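You operate a simulated robot arm through the tools that you are given. There is no shell and no other tool.

You run a simulated robot arm. Do the job below in one go: nothing can be reset, and whatever is moved stays where it is left.

## Task
Blend what's in the mixer, fill the small grey pot and stand it in the green saucer.
Fine: rock the crank to and fro; two steel scoops of the blend; put the scoop back; leave the other grey pots; spill none. Set down upright: steel scoop.

The check looks at the end state, three seconds after you hand in, the way a careful person would. Anything else that was tipped, shoved, dropped, spilled or broken makes it a failure.

## Robot
A 6-joint arm with a two-finger parallel gripper, fixed in place. Base frame: the origin is on the floor under the middle of its stand, x ahead of it, y to its left, z up. Readings come in m, degrees, newtons and seconds.
With the tool pointing down near the work surface it reaches from about 0.3 to 0.8 m from the base axis. Its first joint turns from -166.0 to 166.0 degrees. Payload 3.43 kg.
Tool frame: the origin (TCP) lies between the finger pads and is the grasp point; the fingertips stand 0.034 m ahead of it; z points along the fingers, y is the line along which they close. Largest opening 0.128 m; finger width 0.024, thickness 0.012; the body of the gripper, 0.048 by 0.13 m, starts 0.096 m behind the TCP.
Orientation is that of the tool frame in the base frame, as a unit quaternion [x, y, z, w]. With the fingers straight down and closing along the base's y, the tool's x points along the base's -x, its y along +y and its z along -z.

## Interface
- The arm moves only by the tool step_arm. Its argument "targets" is a list of rows, each a list of 7 numbers: the shift along the tool's x, y, z in m, then the turn, a rotation vector about the tool's x, y, z in degrees, then the gripper command, from -1 (shut) to 1 (fully open), values between in proportion. In form: [[x, y, z, rx, ry, rz, fingers], ...]. A call has 1 to 20 rows; each row is the pose to reach, as a shift and turn from the pose commanded when the call began, along the tool's axes at that moment. A row lasts 0.2 s, in which the tool goes at most 0.05 m and 8.6 degrees; a call with a longer step from one row to the next is refused whole, and so is a gripper value outside its range. Where a pose cannot be reached the arm comes as near as it can. A force on the tool above 90 N (or 10 N above the force at the start of the call, whichever is more), or a blocked arm, ends the call early, and 0.2 s more pass. Each finger travels about 0.045 m/s and halts on what it meets, pressing with about 29 N; the grip force reading is that of the motor and also rises with nothing between the fingers. The clock runs only during rows and for 0.2 s after the last one: add rows that repeat a pose to give the fingers time. It gives the time, the measured TCP pose, the force on the tool (base axes), the opening and the grip force at its end, in the units of the frame above (readings bear some noise), with the torque about the TCP (base axes, N m) and any sound that the robot's microphone picked up, and new pictures: "show" is both (left out), scene, wrist or none.
- Cameras (640 x 400 px; columns grow to the right, rows downward): "scene" is fixed at [0.0421, 0.6404, 1.6398]; the picture's right is [-0.62, -0.78, 0.00], its down [-0.64, 0.50, -0.59] and it looks along [0.46, -0.36, -0.81] (base axes); focal length 270 px, centre (320, 200). "wrist" rides on the gripper at [0.076, -0.011, -0.16] in the tool frame; the picture's right is [0.15, 0.99, 0.00], its down [-0.88, 0.13, -0.46] and it looks along [-0.45, 0.07, 0.89] (tool axes); focal length 234 px, centre (320, 200). There is no depth. A picture from a camera that has moved, and an enlarged one, comes with that camera's place and axes in the base frame and with its lens. The place of the scene camera against the robot may be out by one fixed shift of up to 0.018 m in any direction.
- inspect(camera, box): a new picture of the part [left, top, right, bottom] of that camera's present view, enlarged. No time passes.
- close_job(): hands the job in; it is judged then, once.

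Nothing tells you positions but the pictures and the camera data. Unless the task says otherwise, let go and move clear before handing in.

The tools are called after "Request:" as a command line: name --pt "numbers of a row" for each row, then --argument value for the rest, lists and objects as JSON in quotes. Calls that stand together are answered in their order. step_arm: Moves the arm, as the interface text tells. Its arguments: {"type":"object","properties":{"targets":{"type":"array"},"show":{"type":"string","enum":["both","scene","wrist","none"]}},"required":["targets"]} The other tools are called the same way: inspect (camera, box) takes an enlarged picture of a part of a camera's view; close_job () hands the job in.

At the start:

```text
time: 0.0
ee_pos: [0.4421, 0.1368, 1.2504]
tool_rot: [0.0, 1.0, 0.001, 0.001]
ft_force: [0.5, -0.5, 0.3]
wrist_torque: [-0.02, -0.02, 0.0]
grip_width: 0.1279
finger_force: 0.0
```

scene: 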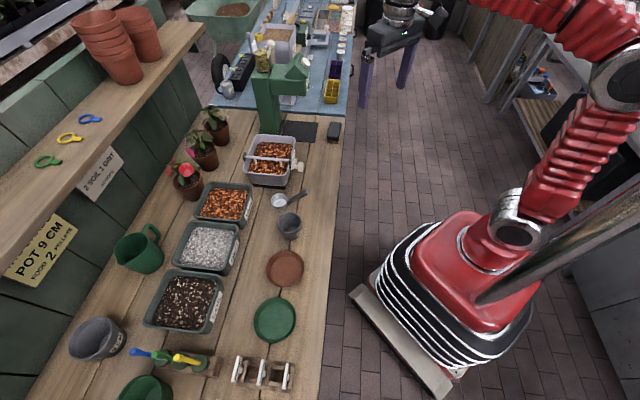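
wrist: 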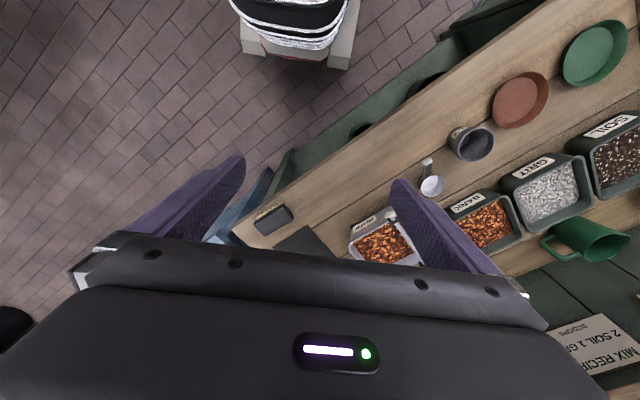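

I see a potting bench with bins (bark, grit, soil), a mixer tray with a crank, a steel scoop, grey pots and a green saucer. First I look at enlarged parts of the views.

Request:
inspect --camera "scene" --box '[220, 110, 380, 210]'

Request:
inspect --camera "scene" --box '[220, 180, 380, 280]'

Request:
inspect --camera "scene" --box '[40, 280, 360, 400]'

Request:
inspect --camera "scene" --box '[0, 100, 200, 300]'

Request:
inspect --camera "wrist" --box '[340, 100, 540, 280]'

Request:
inspect --camera "scene" --box '[180, 0, 380, 130]'

```text
4.00 times, centred on (300, 160) of scene
camera zoom: at [0.0421, 0.6404, 1.6398], right [-0.62, -0.78, 0.0], down [-0.64, 0.5, -0.59], along [0.46, -0.36, -0.81], focal length 1079 px, centre (400, 360)
```

zoom: 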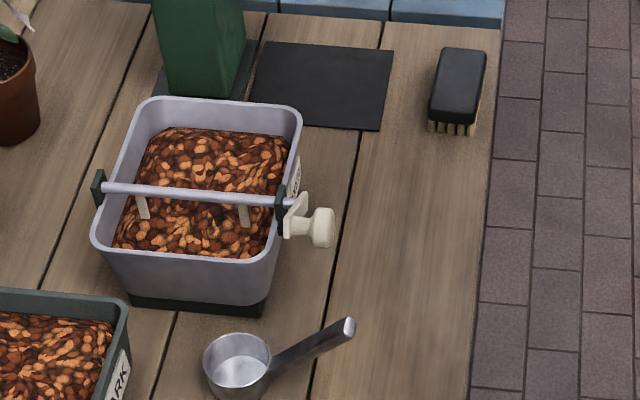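

```text
4.00 times, centred on (300, 230) of scene
camera zoom: at [0.0421, 0.6404, 1.6398], right [-0.62, -0.78, 0.0], down [-0.64, 0.5, -0.59], along [0.46, -0.36, -0.81], focal length 1079 px, centre (400, 80)
```

zoom: 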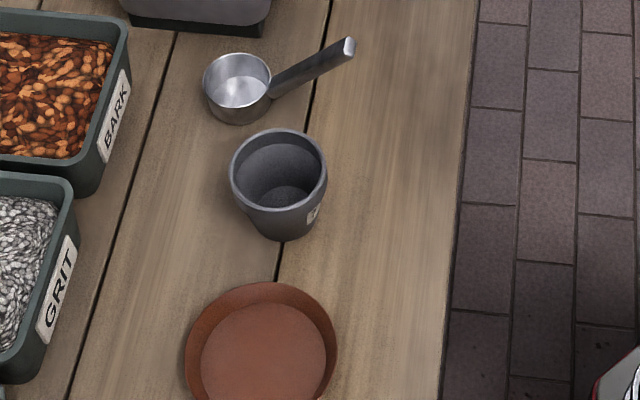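

```text
2.00 times, centred on (200, 340) of scene
camera zoom: at [0.0421, 0.6404, 1.6398], right [-0.62, -0.78, 0.0], down [-0.64, 0.5, -0.59], along [0.46, -0.36, -0.81], focal length 540 px, centre (560, -80)
```

zoom: 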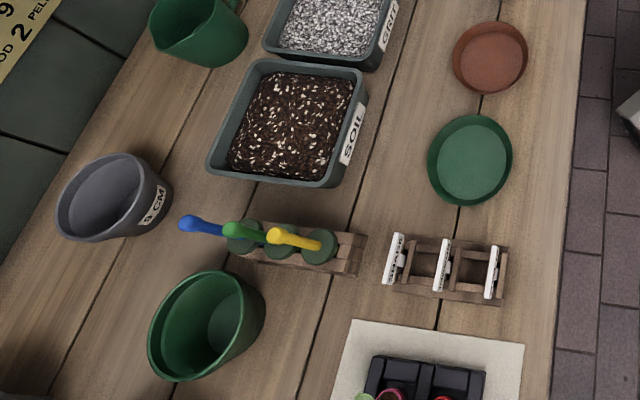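

```text
2.00 times, centred on (100, 200) of scene
camera zoom: at [0.0421, 0.6404, 1.6398], right [-0.62, -0.78, 0.0], down [-0.64, 0.5, -0.59], along [0.46, -0.36, -0.81], focal length 540 px, centre (760, 200)
```

zoom: 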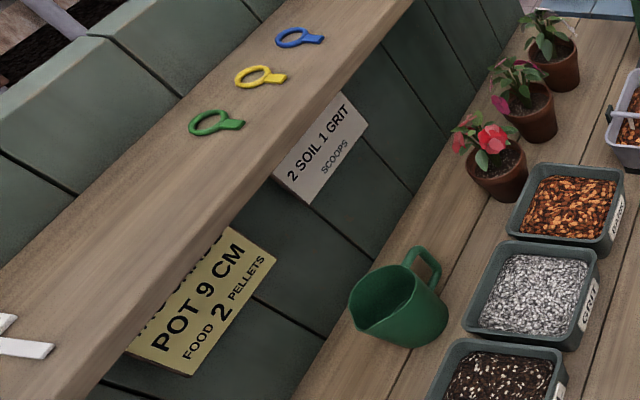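

```text
2.22 times, centred on (440, 190) of wrist
camera zoom: at [0.3662, 0.1258, 1.4098], right [-0.15, 0.99, 0.0], down [0.88, 0.13, 0.46], along [0.45, 0.07, -0.89], focal length 520 px, centre (53, 222)
```

zoom: 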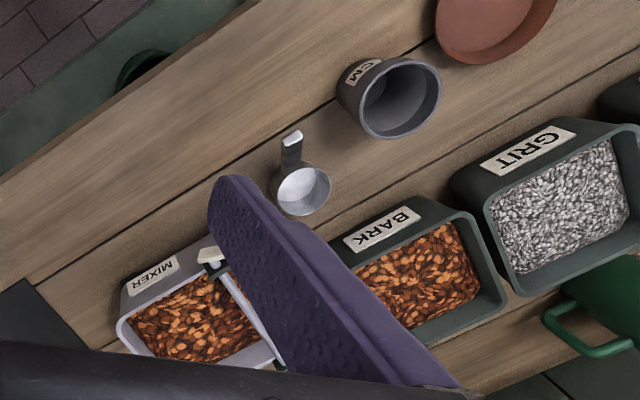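

```text
3.08 times, centred on (280, 65) of scene
camera zoom: at [0.0421, 0.6404, 1.6398], right [-0.62, -0.78, 0.0], down [-0.64, 0.5, -0.59], along [0.46, -0.36, -0.81], focal length 830 px, centre (443, 615)
```

zoom: 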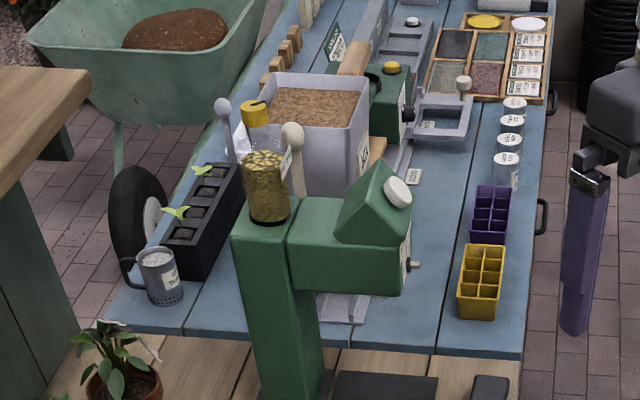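

The bench runs at about 45° to the base axes, with the mixer and its crank near (0.7, 0.35), the scoop near (0.55, 0.43), the small pot near (0.46, 0.44) and the green saucer near (0.24, 0.64). I turn the wrist to face the bench squarely and look closer.

Request:
step_arm --pt "-0.003 0.03 0.008 0 0 -7.5 1" --pt "-0.006 0.06 0.016 0 0 -15 1" --pt "-0.009 0.09 0.025 0 0 -22.5 1" --pt "-0.012 0.12 0.033 0 0 -30 1" --pt "-0.015 0.15 0.041 0 0 -37.5 1" --pt "-0.018 0.181 0.05 0 0 -45 1" --pt "-0.018 0.181 0.05 0 0 -45 1"

```text
time: 1.6
ee_pos: [0.4601, 0.3155, 1.1996]
tool_rot: [-0.383, 0.924, 0.0, 0.001]
ft_force: [-0.8, -0.2, -0.9]
wrist_torque: [0.0, 0.03, 0.01]
grip_width: 0.128
finger_force: 0.0
camera wrist: at [0.414, 0.2556, 1.3593], right [-0.8, 0.6, 0.0], down [0.53, 0.72, 0.46], along [0.27, 0.37, -0.89], focal length 234 px, centre (320, 200)
```

scene: 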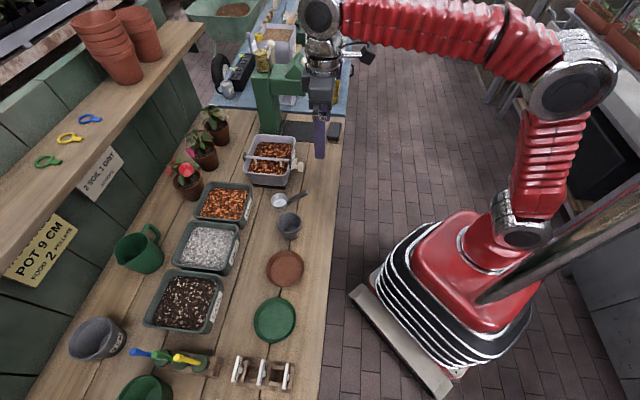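
wrist: 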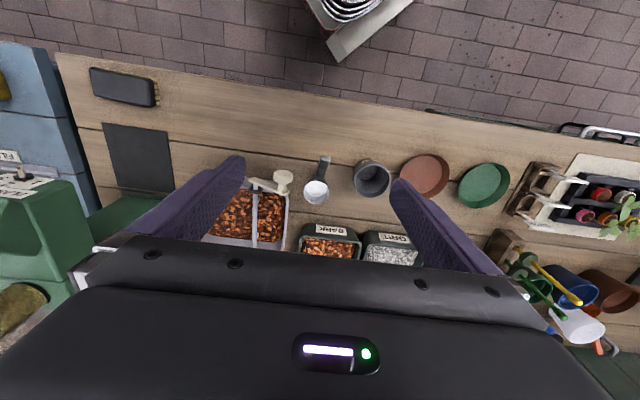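

The wrist view now shows the mixer, crank, scoop, small pot and saucers in a row. I enlarge these to get precise positions.

Request:
inspect --camera "wrist" --box '[190, 140, 350, 240]'

Request:
inspect --camera "wrist" --box '[300, 140, 460, 240]'

Request:
inspect --camera "wrist" --box '[440, 100, 640, 360]'

Request:
inspect --camera "scene" --box '[230, 120, 350, 250]'

```text
4.00 times, centred on (270, 190) of wrist
camera zoom: at [0.414, 0.2556, 1.3593], right [-0.8, 0.6, 0.0], down [0.53, 0.72, 0.46], along [0.27, 0.37, -0.89], focal length 937 px, centre (520, 240)
```

zoom: 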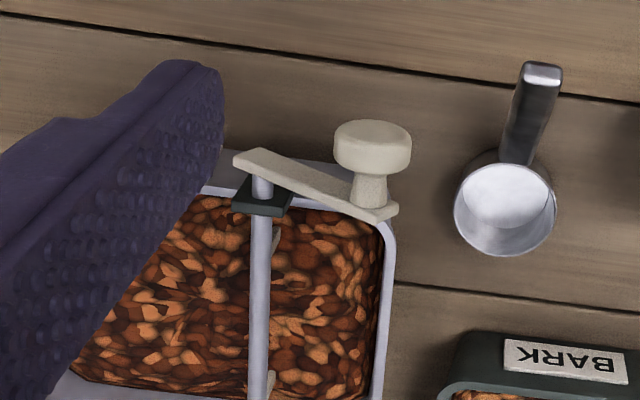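

```text
4.00 times, centred on (380, 190) of wrist
camera zoom: at [0.414, 0.2556, 1.3593], right [-0.8, 0.6, 0.0], down [0.53, 0.72, 0.46], along [0.27, 0.37, -0.89], focal length 937 px, centre (80, 240)
```

zoom: 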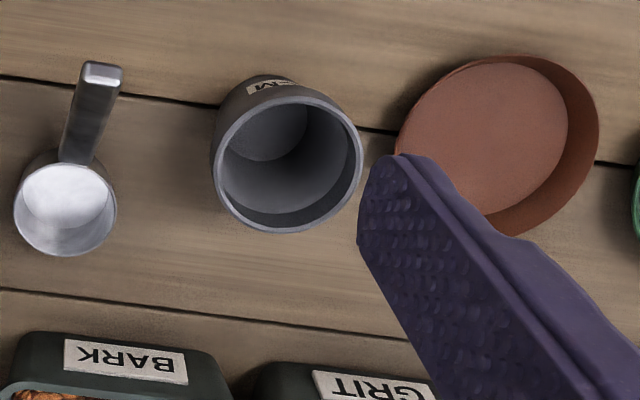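

```text
1.54 times, centred on (540, 230) of wrist
camera zoom: at [0.414, 0.2556, 1.3593], right [-0.8, 0.6, 0.0], down [0.53, 0.72, 0.46], along [0.27, 0.37, -0.89], focal length 360 px, centre (-18, 154)
```

zoom: 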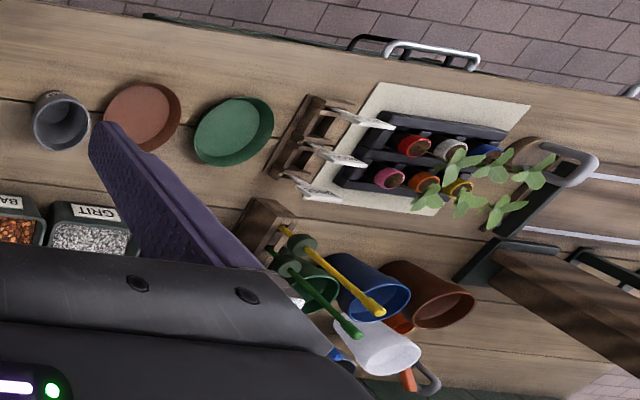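

```text
3.08 times, centred on (290, 185) of scene
camera zoom: at [0.0421, 0.6404, 1.6398], right [-0.62, -0.78, 0.0], down [-0.64, 0.5, -0.59], along [0.46, -0.36, -0.81], focal length 830 px, centre (412, 246)
```

zoom: 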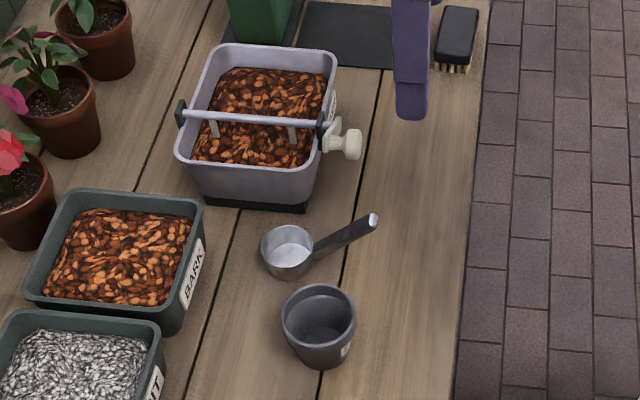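

The knob, bar and mixer rim look taller than I first guessed (rim around z 0.98, bench about 0.865). I move over the mixer for a better look.

Request:
step_arm --pt "-0.025 -0.05 0.025 0 0 0 1" --pt "-0.05 -0.095 0.05 0 0 0 1" --pt "-0.05 -0.1 0.05 0 0 0 1"

Request:
inspect --camera "wrist" --box '[230, 110, 410, 240]'

```text
refused: row 1 steps farther than a row can; nothing moved
```

```text
3.08 times, centred on (320, 175) of wrist
camera zoom: at [0.414, 0.2556, 1.3593], right [-0.8, 0.6, 0.0], down [0.53, 0.72, 0.46], along [0.27, 0.37, -0.89], focal length 720 px, centre (320, 277)
```

zoom: 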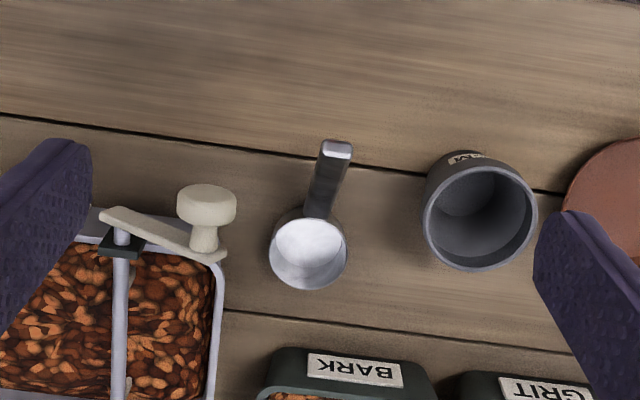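

The move was refused because a row exceeded 5 cm; I split it into smaller steps.

Request:
step_arm --pt "-0.015 -0.03 0.015 0 0 0 1" --pt "-0.03 -0.06 0.03 0 0 0 1" --pt "-0.045 -0.09 0.045 0 0 0 1" --pt "-0.05 -0.1 0.05 0 0 0 1" --pt "-0.05 -0.1 0.05 0 0 0 1"

Request:
inspect --camera "wrist" --box '[230, 110, 410, 240]'

Request:
inspect --camera "scene" --box '[230, 110, 350, 230]'

```text
time: 2.8
ee_pos: [0.5655, 0.2826, 1.1519]
tool_rot: [-0.383, 0.924, -0.001, 0.001]
ft_force: [0.0, 0.0, 0.5]
wrist_torque: [0.02, -0.02, 0.01]
grip_width: 0.128
finger_force: 0.0
camera wrist: at [0.5195, 0.2218, 1.3113], right [-0.8, 0.6, 0.0], down [0.53, 0.71, 0.46], along [0.27, 0.37, -0.89], focal length 234 px, centre (320, 200)
```

scene: 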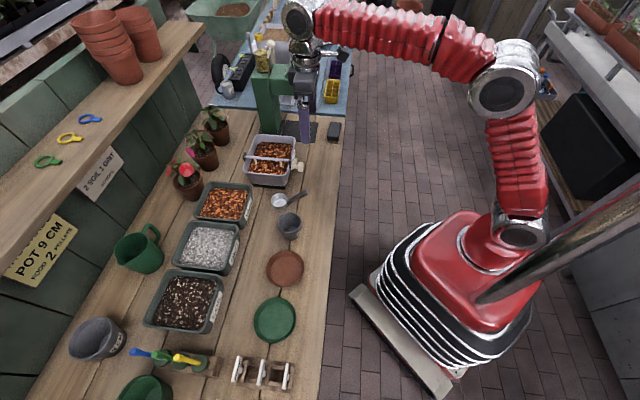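
wrist: 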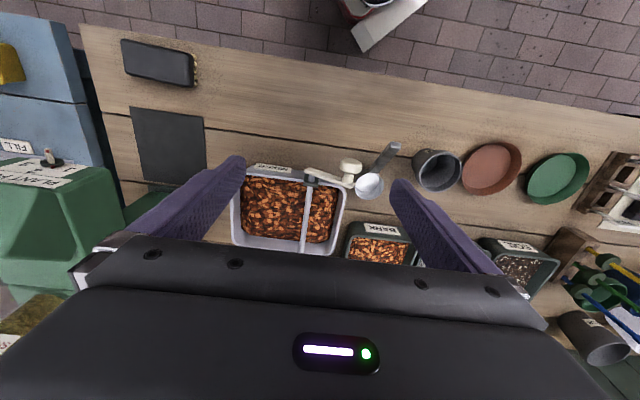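

```text
3.08 times, centred on (320, 175) of wrist
camera zoom: at [0.5195, 0.2218, 1.3113], right [-0.8, 0.6, 0.0], down [0.53, 0.71, 0.46], along [0.27, 0.37, -0.89], focal length 720 px, centre (320, 277)
```

zoom: 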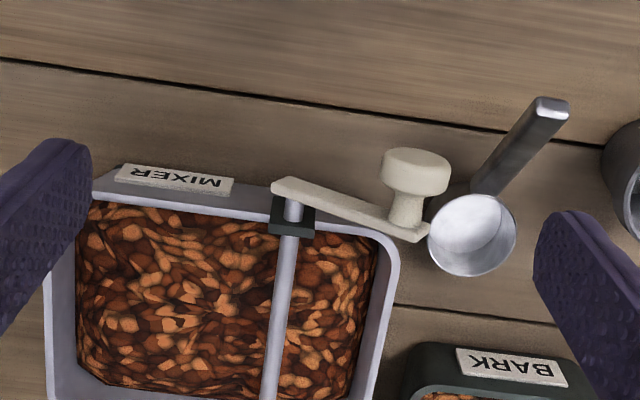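

```text
3.33 times, centred on (290, 170) of scene
camera zoom: at [0.0421, 0.6404, 1.6398], right [-0.62, -0.78, 0.0], down [-0.64, 0.5, -0.59], along [0.46, -0.36, -0.81], focal length 900 px, centre (420, 300)
```

zoom: 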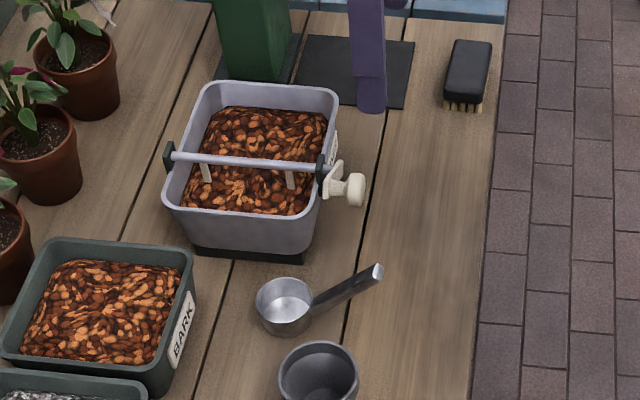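

The bar sits off-centre with a wide opening on its far (+q) side, and the crank knob points toward the robot at roughly (p 0.625, q 0.15, z 1.0) in bench coordinates. I bring the gripper above the knob to check alignment.

Request:
step_arm --pt "-0.012 0.025 0.016 0 0 0 0.5" --pt "-0.024 0.049 0.032 0 0 0 0" --pt "-0.024 0.049 0.032 0 0 0 0" --pt "-0.024 0.049 0.032 0 0 0 0"

Request:
inspect --camera "wrist" --box '[240, 90, 400, 230]'

Request:
inspect --camera "scene" --box '[230, 110, 350, 230]'

```text
time: 3.8
ee_pos: [0.5476, 0.3321, 1.1182]
tool_rot: [-0.382, 0.924, -0.001, 0.0]
ft_force: [0.0, 0.3, 0.7]
wrist_torque: [0.0, -0.02, -0.01]
grip_width: 0.0642
finger_force: 0.1
camera wrist: at [0.5019, 0.2722, 1.2788], right [-0.8, 0.6, 0.0], down [0.53, 0.71, 0.46], along [0.27, 0.37, -0.89], focal length 234 px, centre (320, 200)
```

scene: 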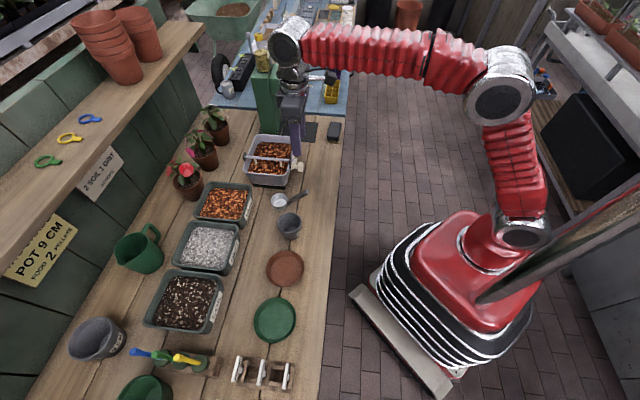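
wrist: 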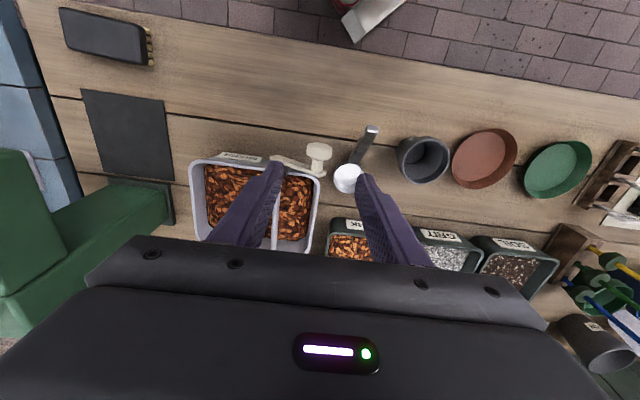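

```text
2.86 times, centred on (320, 160) of wrist
camera zoom: at [0.5019, 0.2722, 1.2788], right [-0.8, 0.6, 0.0], down [0.53, 0.71, 0.46], along [0.27, 0.37, -0.89], focal length 669 px, centre (320, 314)
```

zoom: 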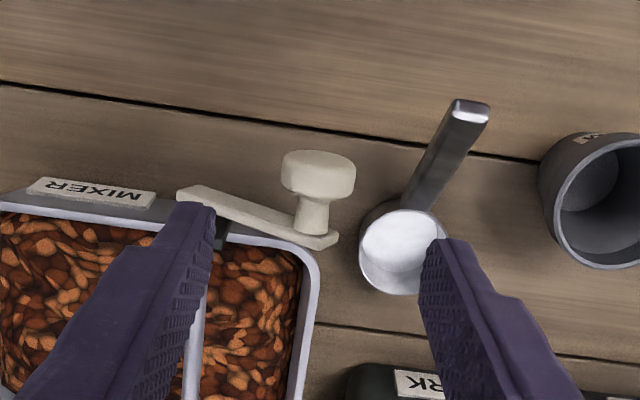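

```text
3.33 times, centred on (290, 170) of scene
camera zoom: at [0.0421, 0.6404, 1.6398], right [-0.62, -0.78, 0.0], down [-0.64, 0.5, -0.59], along [0.46, -0.36, -0.81], focal length 900 px, centre (420, 300)
```

zoom: 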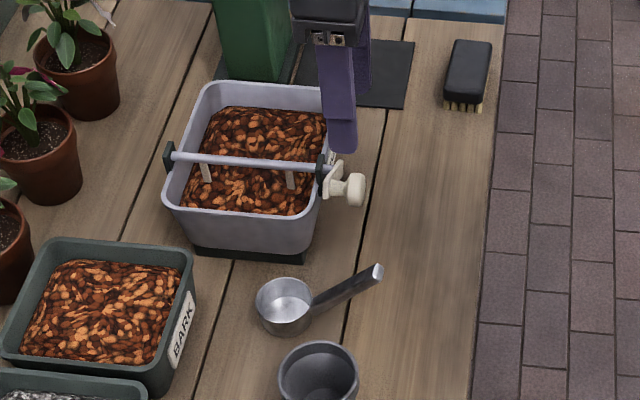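

The knob is centred under the gripper. I lower so the pads straddle the knob, then close on it.

Request:
step_arm --pt "0.004 0 0.04 0 0 0 0" --pt "0.004 0 0.08 0 0 0 0" --pt "0.004 0 0.11 0 0 0 0" --pt "0.004 0 0.11 0 0 0 0"

Request:
inspect --camera "wrist" --box '[240, 90, 400, 230]'

Request:
inspect --camera "scene" --box '[230, 110, 350, 230]'

```text
time: 4.8
ee_pos: [0.5478, 0.331, 1.0082]
tool_rot: [-0.382, 0.924, -0.001, 0.002]
ft_force: [-0.2, 0.5, 0.8]
wrist_torque: [0.01, -0.01, 0.01]
grip_width: 0.0638
finger_force: 0.1
camera wrist: at [0.5013, 0.2707, 1.1676], right [-0.8, 0.6, 0.0], down [0.53, 0.71, 0.46], along [0.27, 0.37, -0.89], focal length 234 px, centre (320, 200)
```

scene: 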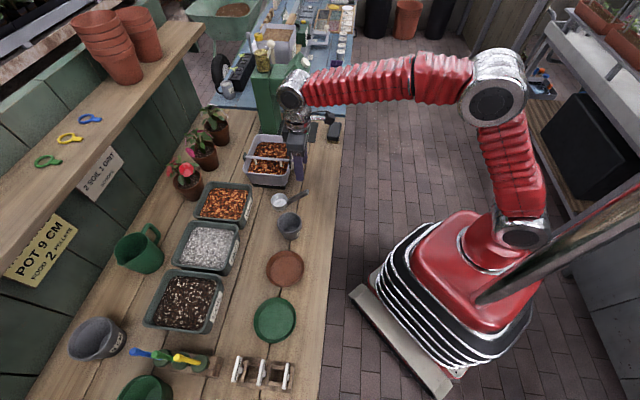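
wrist: 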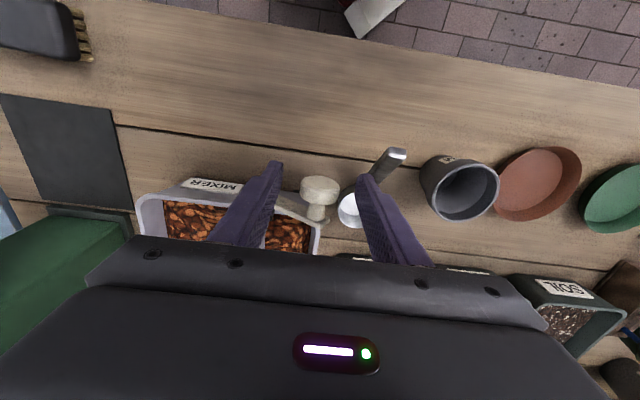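

```text
2.86 times, centred on (320, 160) of wrist
camera zoom: at [0.5013, 0.2707, 1.1676], right [-0.8, 0.6, 0.0], down [0.53, 0.71, 0.46], along [0.27, 0.37, -0.89], focal length 669 px, centre (320, 314)
```

zoom: 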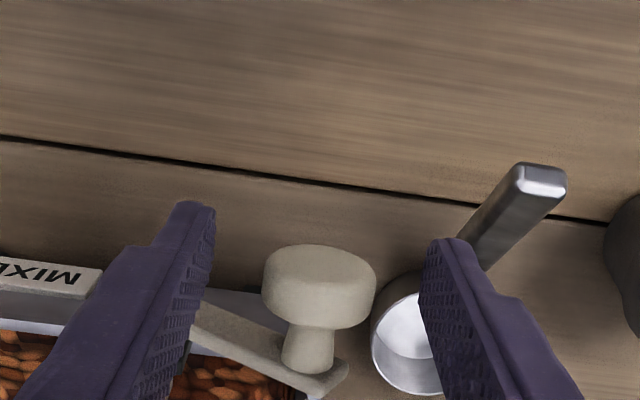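

```text
3.33 times, centred on (290, 170) of scene
camera zoom: at [0.0421, 0.6404, 1.6398], right [-0.62, -0.78, 0.0], down [-0.64, 0.5, -0.59], along [0.46, -0.36, -0.81], focal length 900 px, centre (420, 300)
```

zoom: 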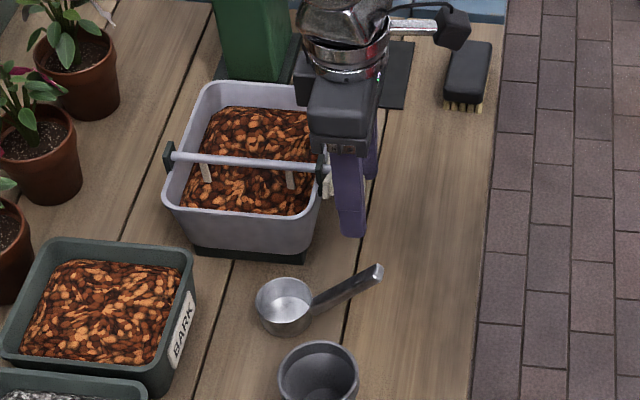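

The knob sits centrally between the pads. I close on it.

Request:
step_arm --pt "0 0 0 0 0 0 -0.5" --pt "0 0 0 0 0 0 -0.7" --pt "0 0 0 0 0 0 -0.7" --pt "0 0 0 0 0 0 -0.7" --show "wrist"

Request:
inspect --camera "wrist" --box '[240, 90, 400, 230]'

```text
time: 5.8
ee_pos: [0.5473, 0.332, 1.0079]
tool_rot: [-0.383, 0.924, -0.001, 0.0]
ft_force: [-0.5, 0.1, -1.4]
wrist_torque: [0.13, -0.03, 0.05]
grip_width: 0.0311
finger_force: 44.8
camera wrist: at [0.5013, 0.2707, 1.1678], right [-0.8, 0.6, 0.0], down [0.53, 0.71, 0.46], along [0.27, 0.37, -0.89], focal length 234 px, centre (320, 200)
```

wrist: 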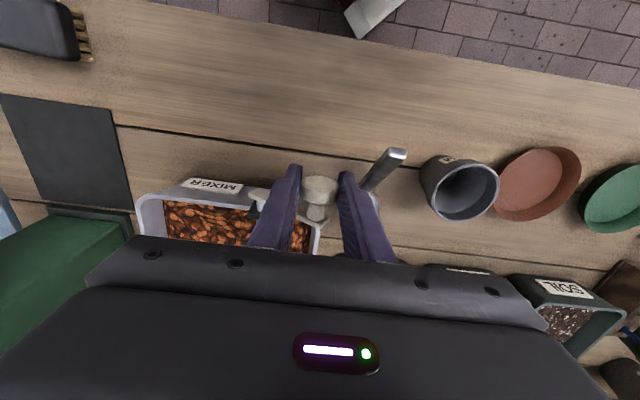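

```text
2.86 times, centred on (320, 160) of wrist
camera zoom: at [0.5013, 0.2707, 1.1678], right [-0.8, 0.6, 0.0], down [0.53, 0.71, 0.46], along [0.27, 0.37, -0.89], focal length 669 px, centre (320, 314)
```

zoom: 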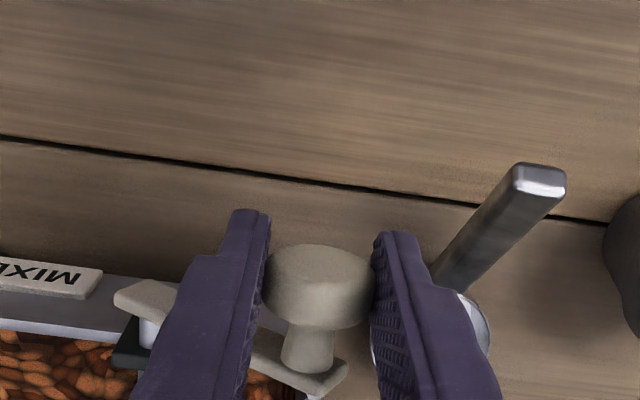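

The knob is gripped (31 mm). I estimate the crank axis at q≈0.202, z≈0.98, radius about 55 mm, and try a small arc downward to check the forces.

Request:
step_arm --pt "0 0.0015 0.0045 0 0 0 -0.7" --pt "0 0.0026 0.0091 0 0 0 -0.7" --pt "0 0.0033 0.0139 0 0 0 -0.7" --pt "0 0.0036 0.0186 0 0 0 -0.7"

Request:
inspect --camera "wrist" --box '[240, 90, 400, 230]'

Request:
inspect --camera "scene" --box '[230, 110, 350, 230]'

```text
time: 6.8
ee_pos: [0.5456, 0.3307, 0.989]
tool_rot: [-0.382, 0.924, -0.002, -0.001]
ft_force: [17.1, -17.7, 7.1]
wrist_torque: [-0.02, 0.09, -0.22]
grip_width: 0.0339
finger_force: 13.3
camera wrist: at [0.4992, 0.2705, 1.1484], right [-0.8, 0.6, 0.0], down [0.53, 0.71, 0.45], along [0.27, 0.36, -0.89], focal length 234 px, centre (320, 200)
```

scene: 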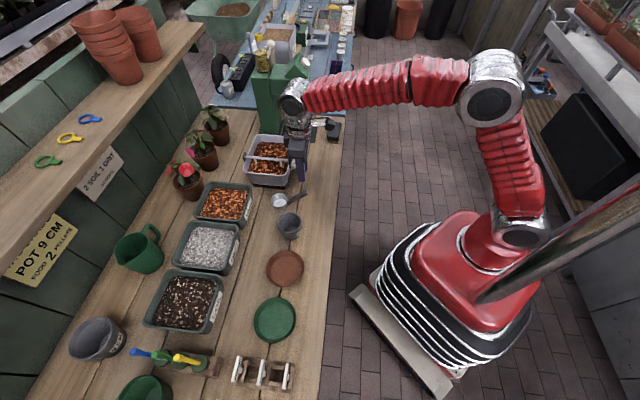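
wrist: 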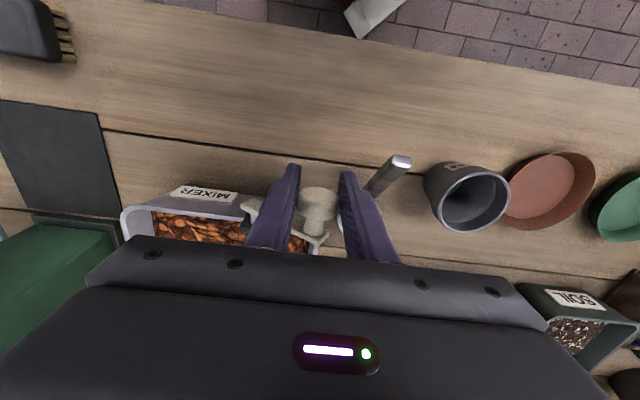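

```text
2.86 times, centred on (320, 160) of wrist
camera zoom: at [0.4992, 0.2705, 1.1484], right [-0.8, 0.6, 0.0], down [0.53, 0.71, 0.45], along [0.27, 0.36, -0.89], focal length 669 px, centre (320, 314)
```

zoom: 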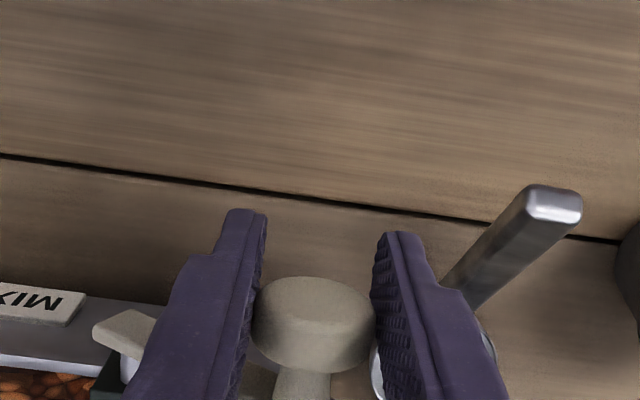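

```text
3.33 times, centred on (290, 170) of scene
camera zoom: at [0.0421, 0.6404, 1.6398], right [-0.62, -0.78, 0.0], down [-0.64, 0.5, -0.59], along [0.46, -0.36, -0.81], focal length 900 px, centre (420, 300)
```

zoom: 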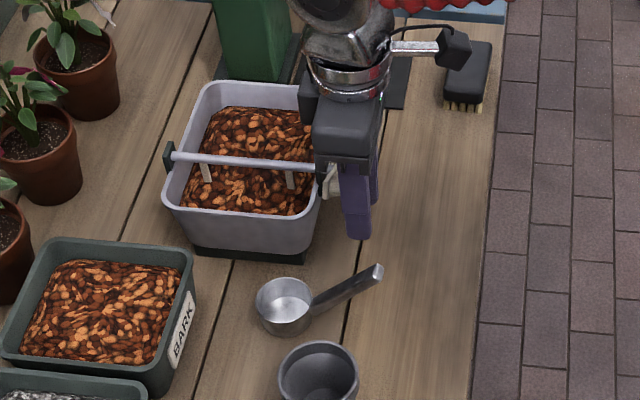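

The knob slipped in the pads rather than turning with them. I go back up past the start and see whether the crank turns the other way.

Request:
step_arm --pt "0 -0.003 -0.006 0 0 0 -0.7" --pt "0 -0.0036 -0.0125 0 0 0 -0.7" --pt "0 -0.0036 -0.0186 0 0 0 -0.8" --pt "0 -0.0036 -0.0186 0 0 0 -0.8" --show "wrist"

Request:
inspect --camera "wrist" --box '[240, 90, 400, 230]'

```text
time: 7.8
ee_pos: [0.5484, 0.3275, 1.0064]
tool_rot: [-0.382, 0.924, -0.002, -0.002]
ft_force: [15.9, -21.9, -25.5]
wrist_torque: [-0.44, 0.57, -0.23]
grip_width: 0.0314
finger_force: 44.8
camera wrist: at [0.5017, 0.2684, 1.1667], right [-0.8, 0.6, 0.0], down [0.53, 0.72, 0.45], along [0.27, 0.36, -0.89], focal length 234 px, centre (320, 200)
```

wrist: 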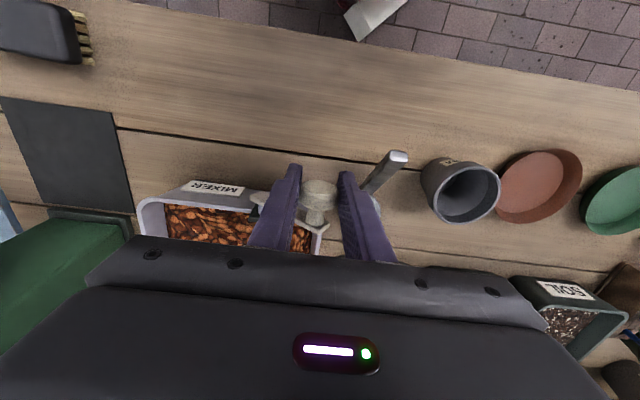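

```text
2.86 times, centred on (320, 160) of wrist
camera zoom: at [0.5017, 0.2684, 1.1667], right [-0.8, 0.6, 0.0], down [0.53, 0.72, 0.45], along [0.27, 0.36, -0.89], focal length 669 px, centre (320, 314)
```

zoom: 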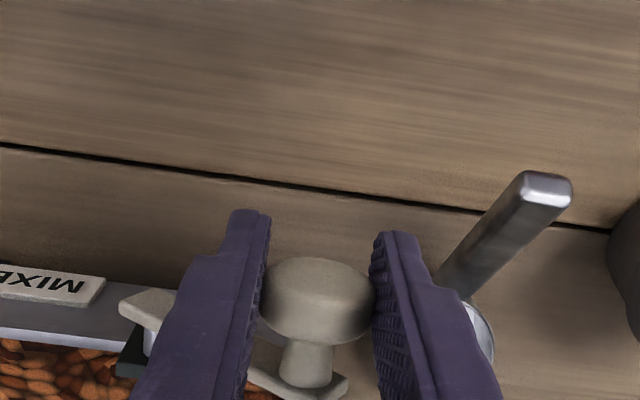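

There is real resistance in both directions. I release to see whether the crank has moved at all.

Request:
step_arm --pt "0 0 0 0 0 0 -0.2" --pt "0 0 0 0 0 0 0.0" --pt "0 0 -0.04 0 0 0 0" --pt "0 0 -0.08 0 0 0 0" --pt "0 0 -0.11 0 0 0 0"

Request:
inspect --camera "wrist" --box '[240, 90, 400, 230]'

Request:
inspect --camera "scene" --box '[230, 110, 350, 230]'

```text
time: 9.0
ee_pos: [0.5459, 0.331, 1.1177]
tool_rot: [-0.383, 0.924, 0.0, 0.001]
ft_force: [0.0, -0.7, -0.6]
wrist_torque: [0.0, 0.02, 0.0]
grip_width: 0.0641
finger_force: 0.1
camera wrist: at [0.5003, 0.2704, 1.2772], right [-0.8, 0.6, 0.0], down [0.53, 0.71, 0.46], along [0.27, 0.37, -0.89], focal length 234 px, centre (320, 200)
```

scene: 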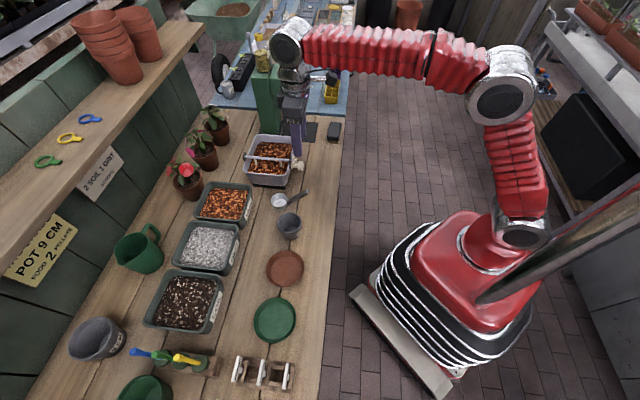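
wrist: 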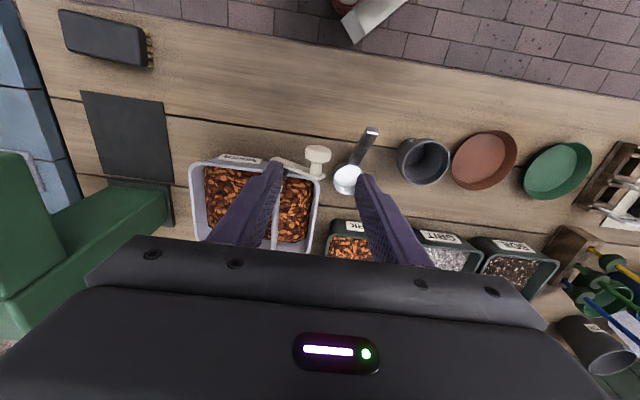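

```text
2.86 times, centred on (320, 160) of wrist
camera zoom: at [0.5003, 0.2704, 1.2772], right [-0.8, 0.6, 0.0], down [0.53, 0.71, 0.46], along [0.27, 0.37, -0.89], focal length 669 px, centre (320, 314)
```

zoom: 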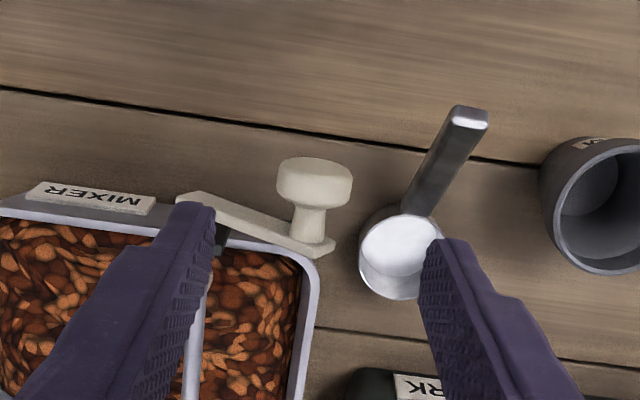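

```text
3.33 times, centred on (290, 170) of scene
camera zoom: at [0.0421, 0.6404, 1.6398], right [-0.62, -0.78, 0.0], down [-0.64, 0.5, -0.59], along [0.46, -0.36, -0.81], focal length 900 px, centre (420, 300)
```

zoom: 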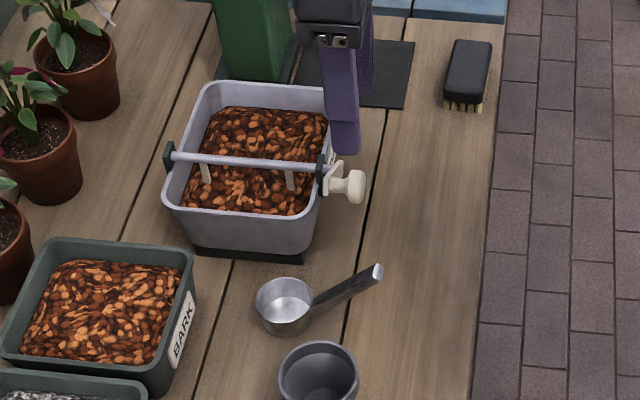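

The crank moves but with real resistance (about 25 N at the knob), so a friction grip from above is poor. I will re-approach with the fingers pointing horizontally at the knob, one jaw above and one below it, so rocking pushes positively; first I pitch the hand up at a safe height.

Request:
step_arm --pt "0.011 0 -0.0056 0 -8.2 0 0" --pt "0.022 0 -0.0113 0 -16.4 0 0" --pt "0.033 0 -0.017 0 -24.6 0 0" --pt "0.044 0 -0.0225 0 -32.8 0 0" --pt "0.055 0 -0.028 0 -41 0 0" --pt "0.066 0 -0.034 0 -49.2 0 0" --pt "0.077 0 -0.0395 0 -57.4 0 0" --pt "0.088 0 -0.045 0 -65.6 0 0" --pt "0.099 0 -0.051 0 -73.8 0 0" --pt "0.11 0 -0.0565 0 -82 0 0" --pt "0.12 0 -0.062 0 -90 0 0" --pt "0.12 0 -0.062 0 -90 0 0"

```text
time: 11.6
ee_pos: [0.4596, 0.2456, 1.1808]
tool_rot: [-0.271, 0.652, 0.27, 0.655]
ft_force: [0.1, -0.2, -0.2]
wrist_torque: [0.03, 0.01, 0.0]
grip_width: 0.064
finger_force: 0.2
camera wrist: at [0.3555, 0.1255, 1.1047], right [-0.7, 0.7, -0.15], down [-0.42, -0.23, 0.88], along [0.58, 0.68, 0.45], focal length 234 px, centre (320, 200)
```

scene: 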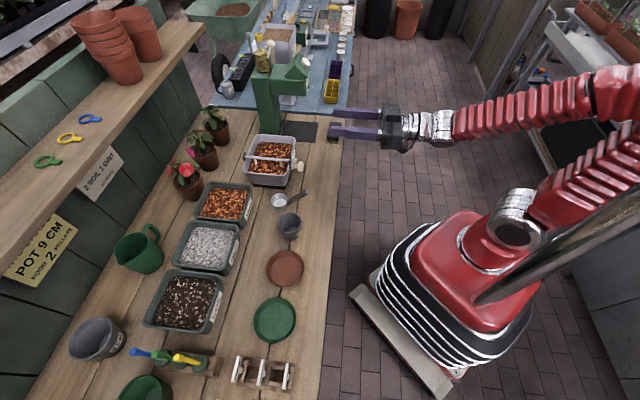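
wrist: 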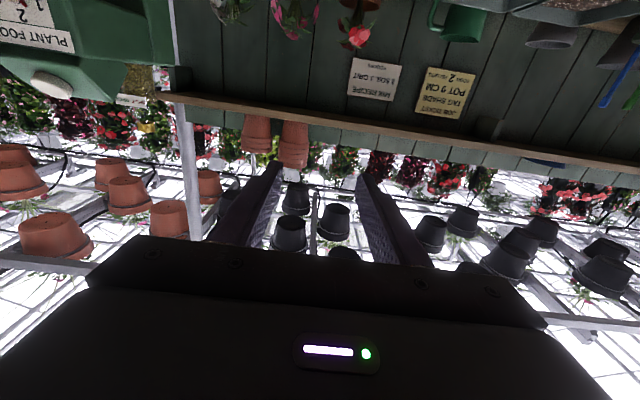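

The pitch worked. Now I roll the hand 90° so the jaws close vertically.

Request:
step_arm --pt "0 0 0 0 0 8.2 0" --pt "0 0 0 0 0 16.4 0" --pt "0 0 0 0 0 24.6 0" --pt "0 0 0 0 0 32.8 0" --pt "0 0 0 0 0 41 0" --pt "0 0 0 0 0 49.2 0" --pt "0 0 0 0 0 57.4 0" --pt "0 0 0 0 0 65.6 0" --pt "0 0 0 0 0 73.8 0" --pt "0 0 0 0 0 82 0" --pt "0 0 0 0 0 90 0" --pt "0 0 0 0 0 90 0"

Request:
inspect --camera "scene" --box '[240, 120, 330, 200]'

Request:
inspect --camera "wrist" --box '[160, 60, 480, 260]'

```text
time: 14.2
ee_pos: [0.4623, 0.2443, 1.181]
tool_rot: [0.27, 0.652, 0.655, 0.27]
ft_force: [-0.3, -0.3, -0.2]
wrist_torque: [0.02, 0.03, -0.03]
grip_width: 0.0637
finger_force: 0.0
camera wrist: at [0.2946, 0.1868, 1.1694], right [-0.1, 0.1, 0.99], down [0.3, -0.95, 0.13], along [0.95, 0.31, 0.07], focal length 234 px, centre (320, 200)
```

scene: 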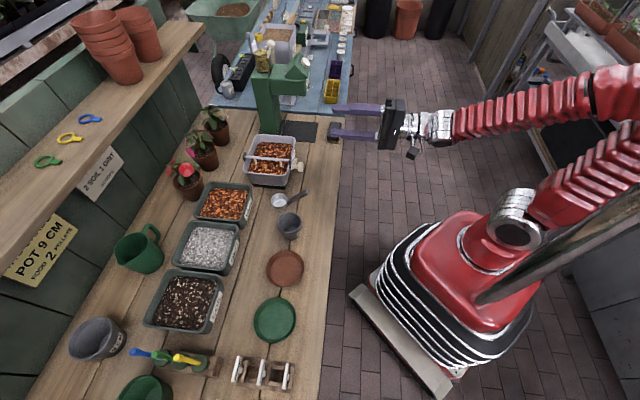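
wrist: 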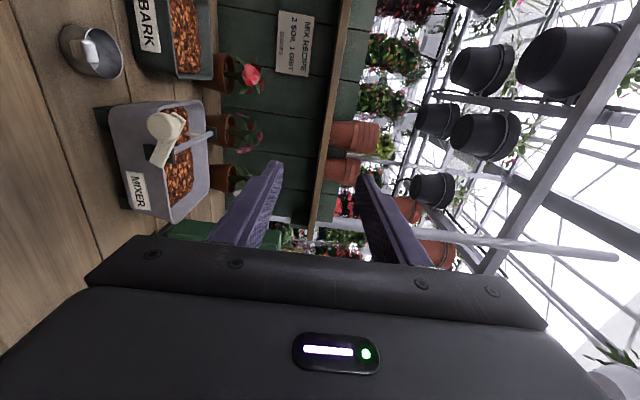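

```text
5.00 times, centred on (285, 160) of scene
camera zoom: at [0.0421, 0.6404, 1.6398], right [-0.62, -0.78, 0.0], down [-0.64, 0.5, -0.59], along [0.46, -0.36, -0.81], focal length 1349 px, centre (495, 400)
```

zoom: 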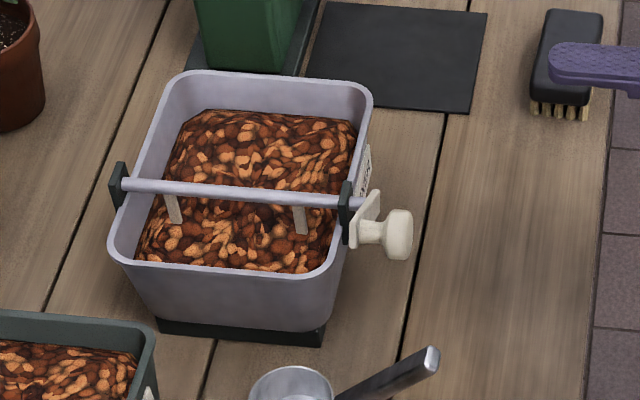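

```text
2.00 times, centred on (320, 160) of wrist
camera zoom: at [0.2946, 0.1868, 1.1694], right [-0.1, 0.1, 0.99], down [0.3, -0.95, 0.13], along [0.95, 0.31, 0.07], focal length 468 px, centre (320, 280)
```

zoom: 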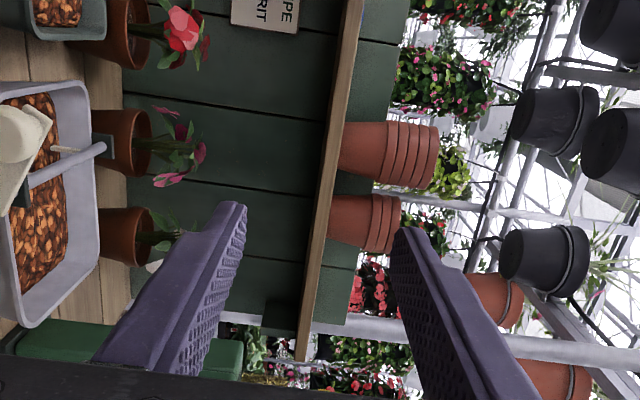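

From here the wrist camera sees the mixer from the front; I enlarge it to read the crank angle and axis height.

Request:
inspect --camera "wrist" --box '[90, 85, 230, 235]'

Request:
inspect --camera "wrist" --box '[0, 0, 240, 150]'

```text
2.67 times, centred on (160, 160) of wrist
camera zoom: at [0.2946, 0.1868, 1.1694], right [-0.1, 0.1, 0.99], down [0.3, -0.95, 0.13], along [0.95, 0.31, 0.07], focal length 624 px, centre (747, 307)
```

zoom: 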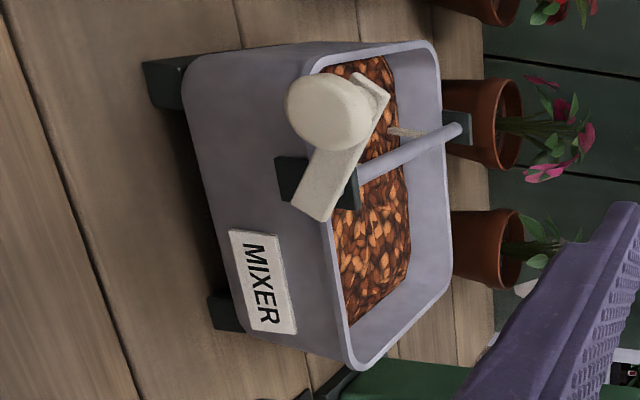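

```text
2.67 times, centred on (120, 75) of wrist
camera zoom: at [0.2946, 0.1868, 1.1694], right [-0.1, 0.1, 0.99], down [0.3, -0.95, 0.13], along [0.95, 0.31, 0.07], focal length 624 px, centre (853, 533)
```

zoom: 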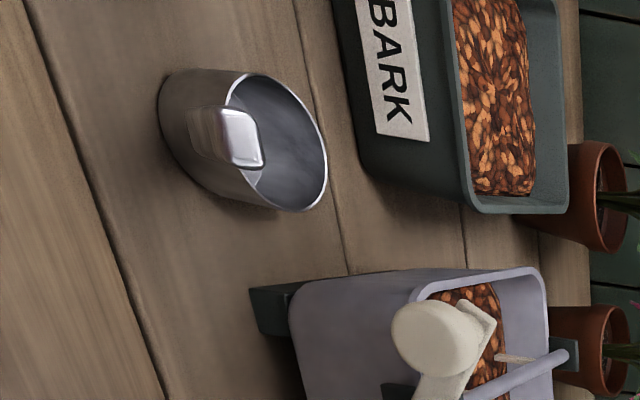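

The crank arm is tilted about 25° above horizontal, axis near q 0.203, z 0.970, radius about 57 mm. I lower to knob height well in front of the bench, then slide forward around the knob.

Request:
step_arm --pt "0 -0.045 0 0 0 0 0" --pt "0 -0.09 0 0 0 0 0" --pt "0 -0.135 0 0 0 0 0" --pt "0 -0.17 0 0 0 0 0" --pt "0 -0.184 0 0 0 0 0" --pt "0 -0.184 0.02 0 0 0 0" --pt "0 -0.184 0.04 0 0 0 0" --pt "0 -0.184 0.05 0 0 0 0"

Request:
inspect --camera "wrist" --box '[220, 90, 420, 240]'

Request:
inspect --camera "scene" --box '[240, 120, 360, 220]'

```text
time: 16.0
ee_pos: [0.4964, 0.2812, 0.9972]
tool_rot: [0.27, 0.653, 0.653, 0.271]
ft_force: [0.0, 0.2, -0.6]
wrist_torque: [-0.01, 0.01, -0.02]
grip_width: 0.0641
finger_force: 0.1
out of reach, approached as far as the arm can: row 1, 2, 3, 4, 5, 6
camera wrist: at [0.3295, 0.2224, 0.9854], right [-0.1, 0.1, 0.99], down [0.3, -0.94, 0.13], along [0.95, 0.31, 0.07], focal length 234 px, centre (320, 200)
```

scene: 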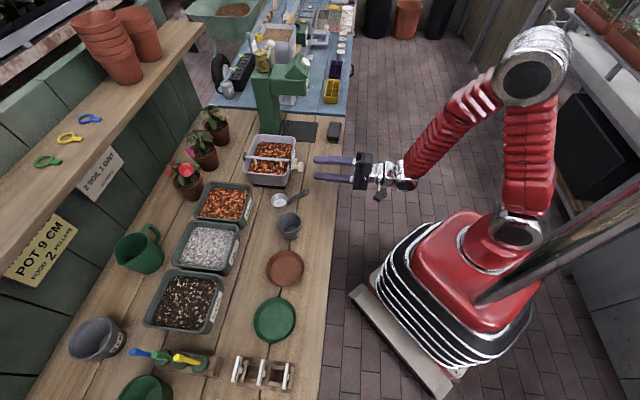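
wrist: 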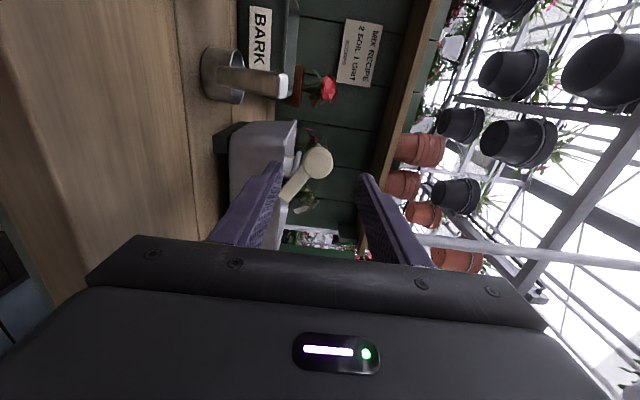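

```text
2.67 times, centred on (320, 165) of wrist
camera zoom: at [0.3295, 0.2224, 0.9854], right [-0.1, 0.1, 0.99], down [0.3, -0.94, 0.13], along [0.95, 0.31, 0.07], focal length 624 px, centre (320, 293)
```

zoom: 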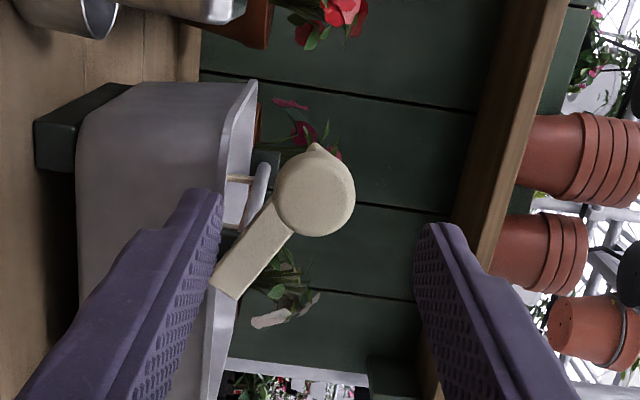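

```text
4.00 times, centred on (300, 170) of scene
camera zoom: at [0.0421, 0.6404, 1.6398], right [-0.62, -0.78, 0.0], down [-0.64, 0.5, -0.59], along [0.46, -0.36, -0.81], focal length 1079 px, centre (400, 320)
```

zoom: 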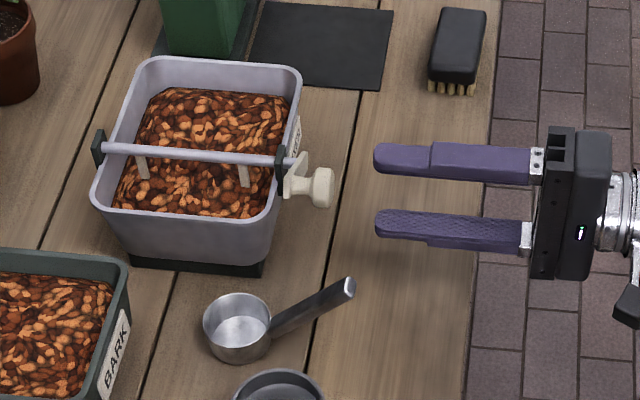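

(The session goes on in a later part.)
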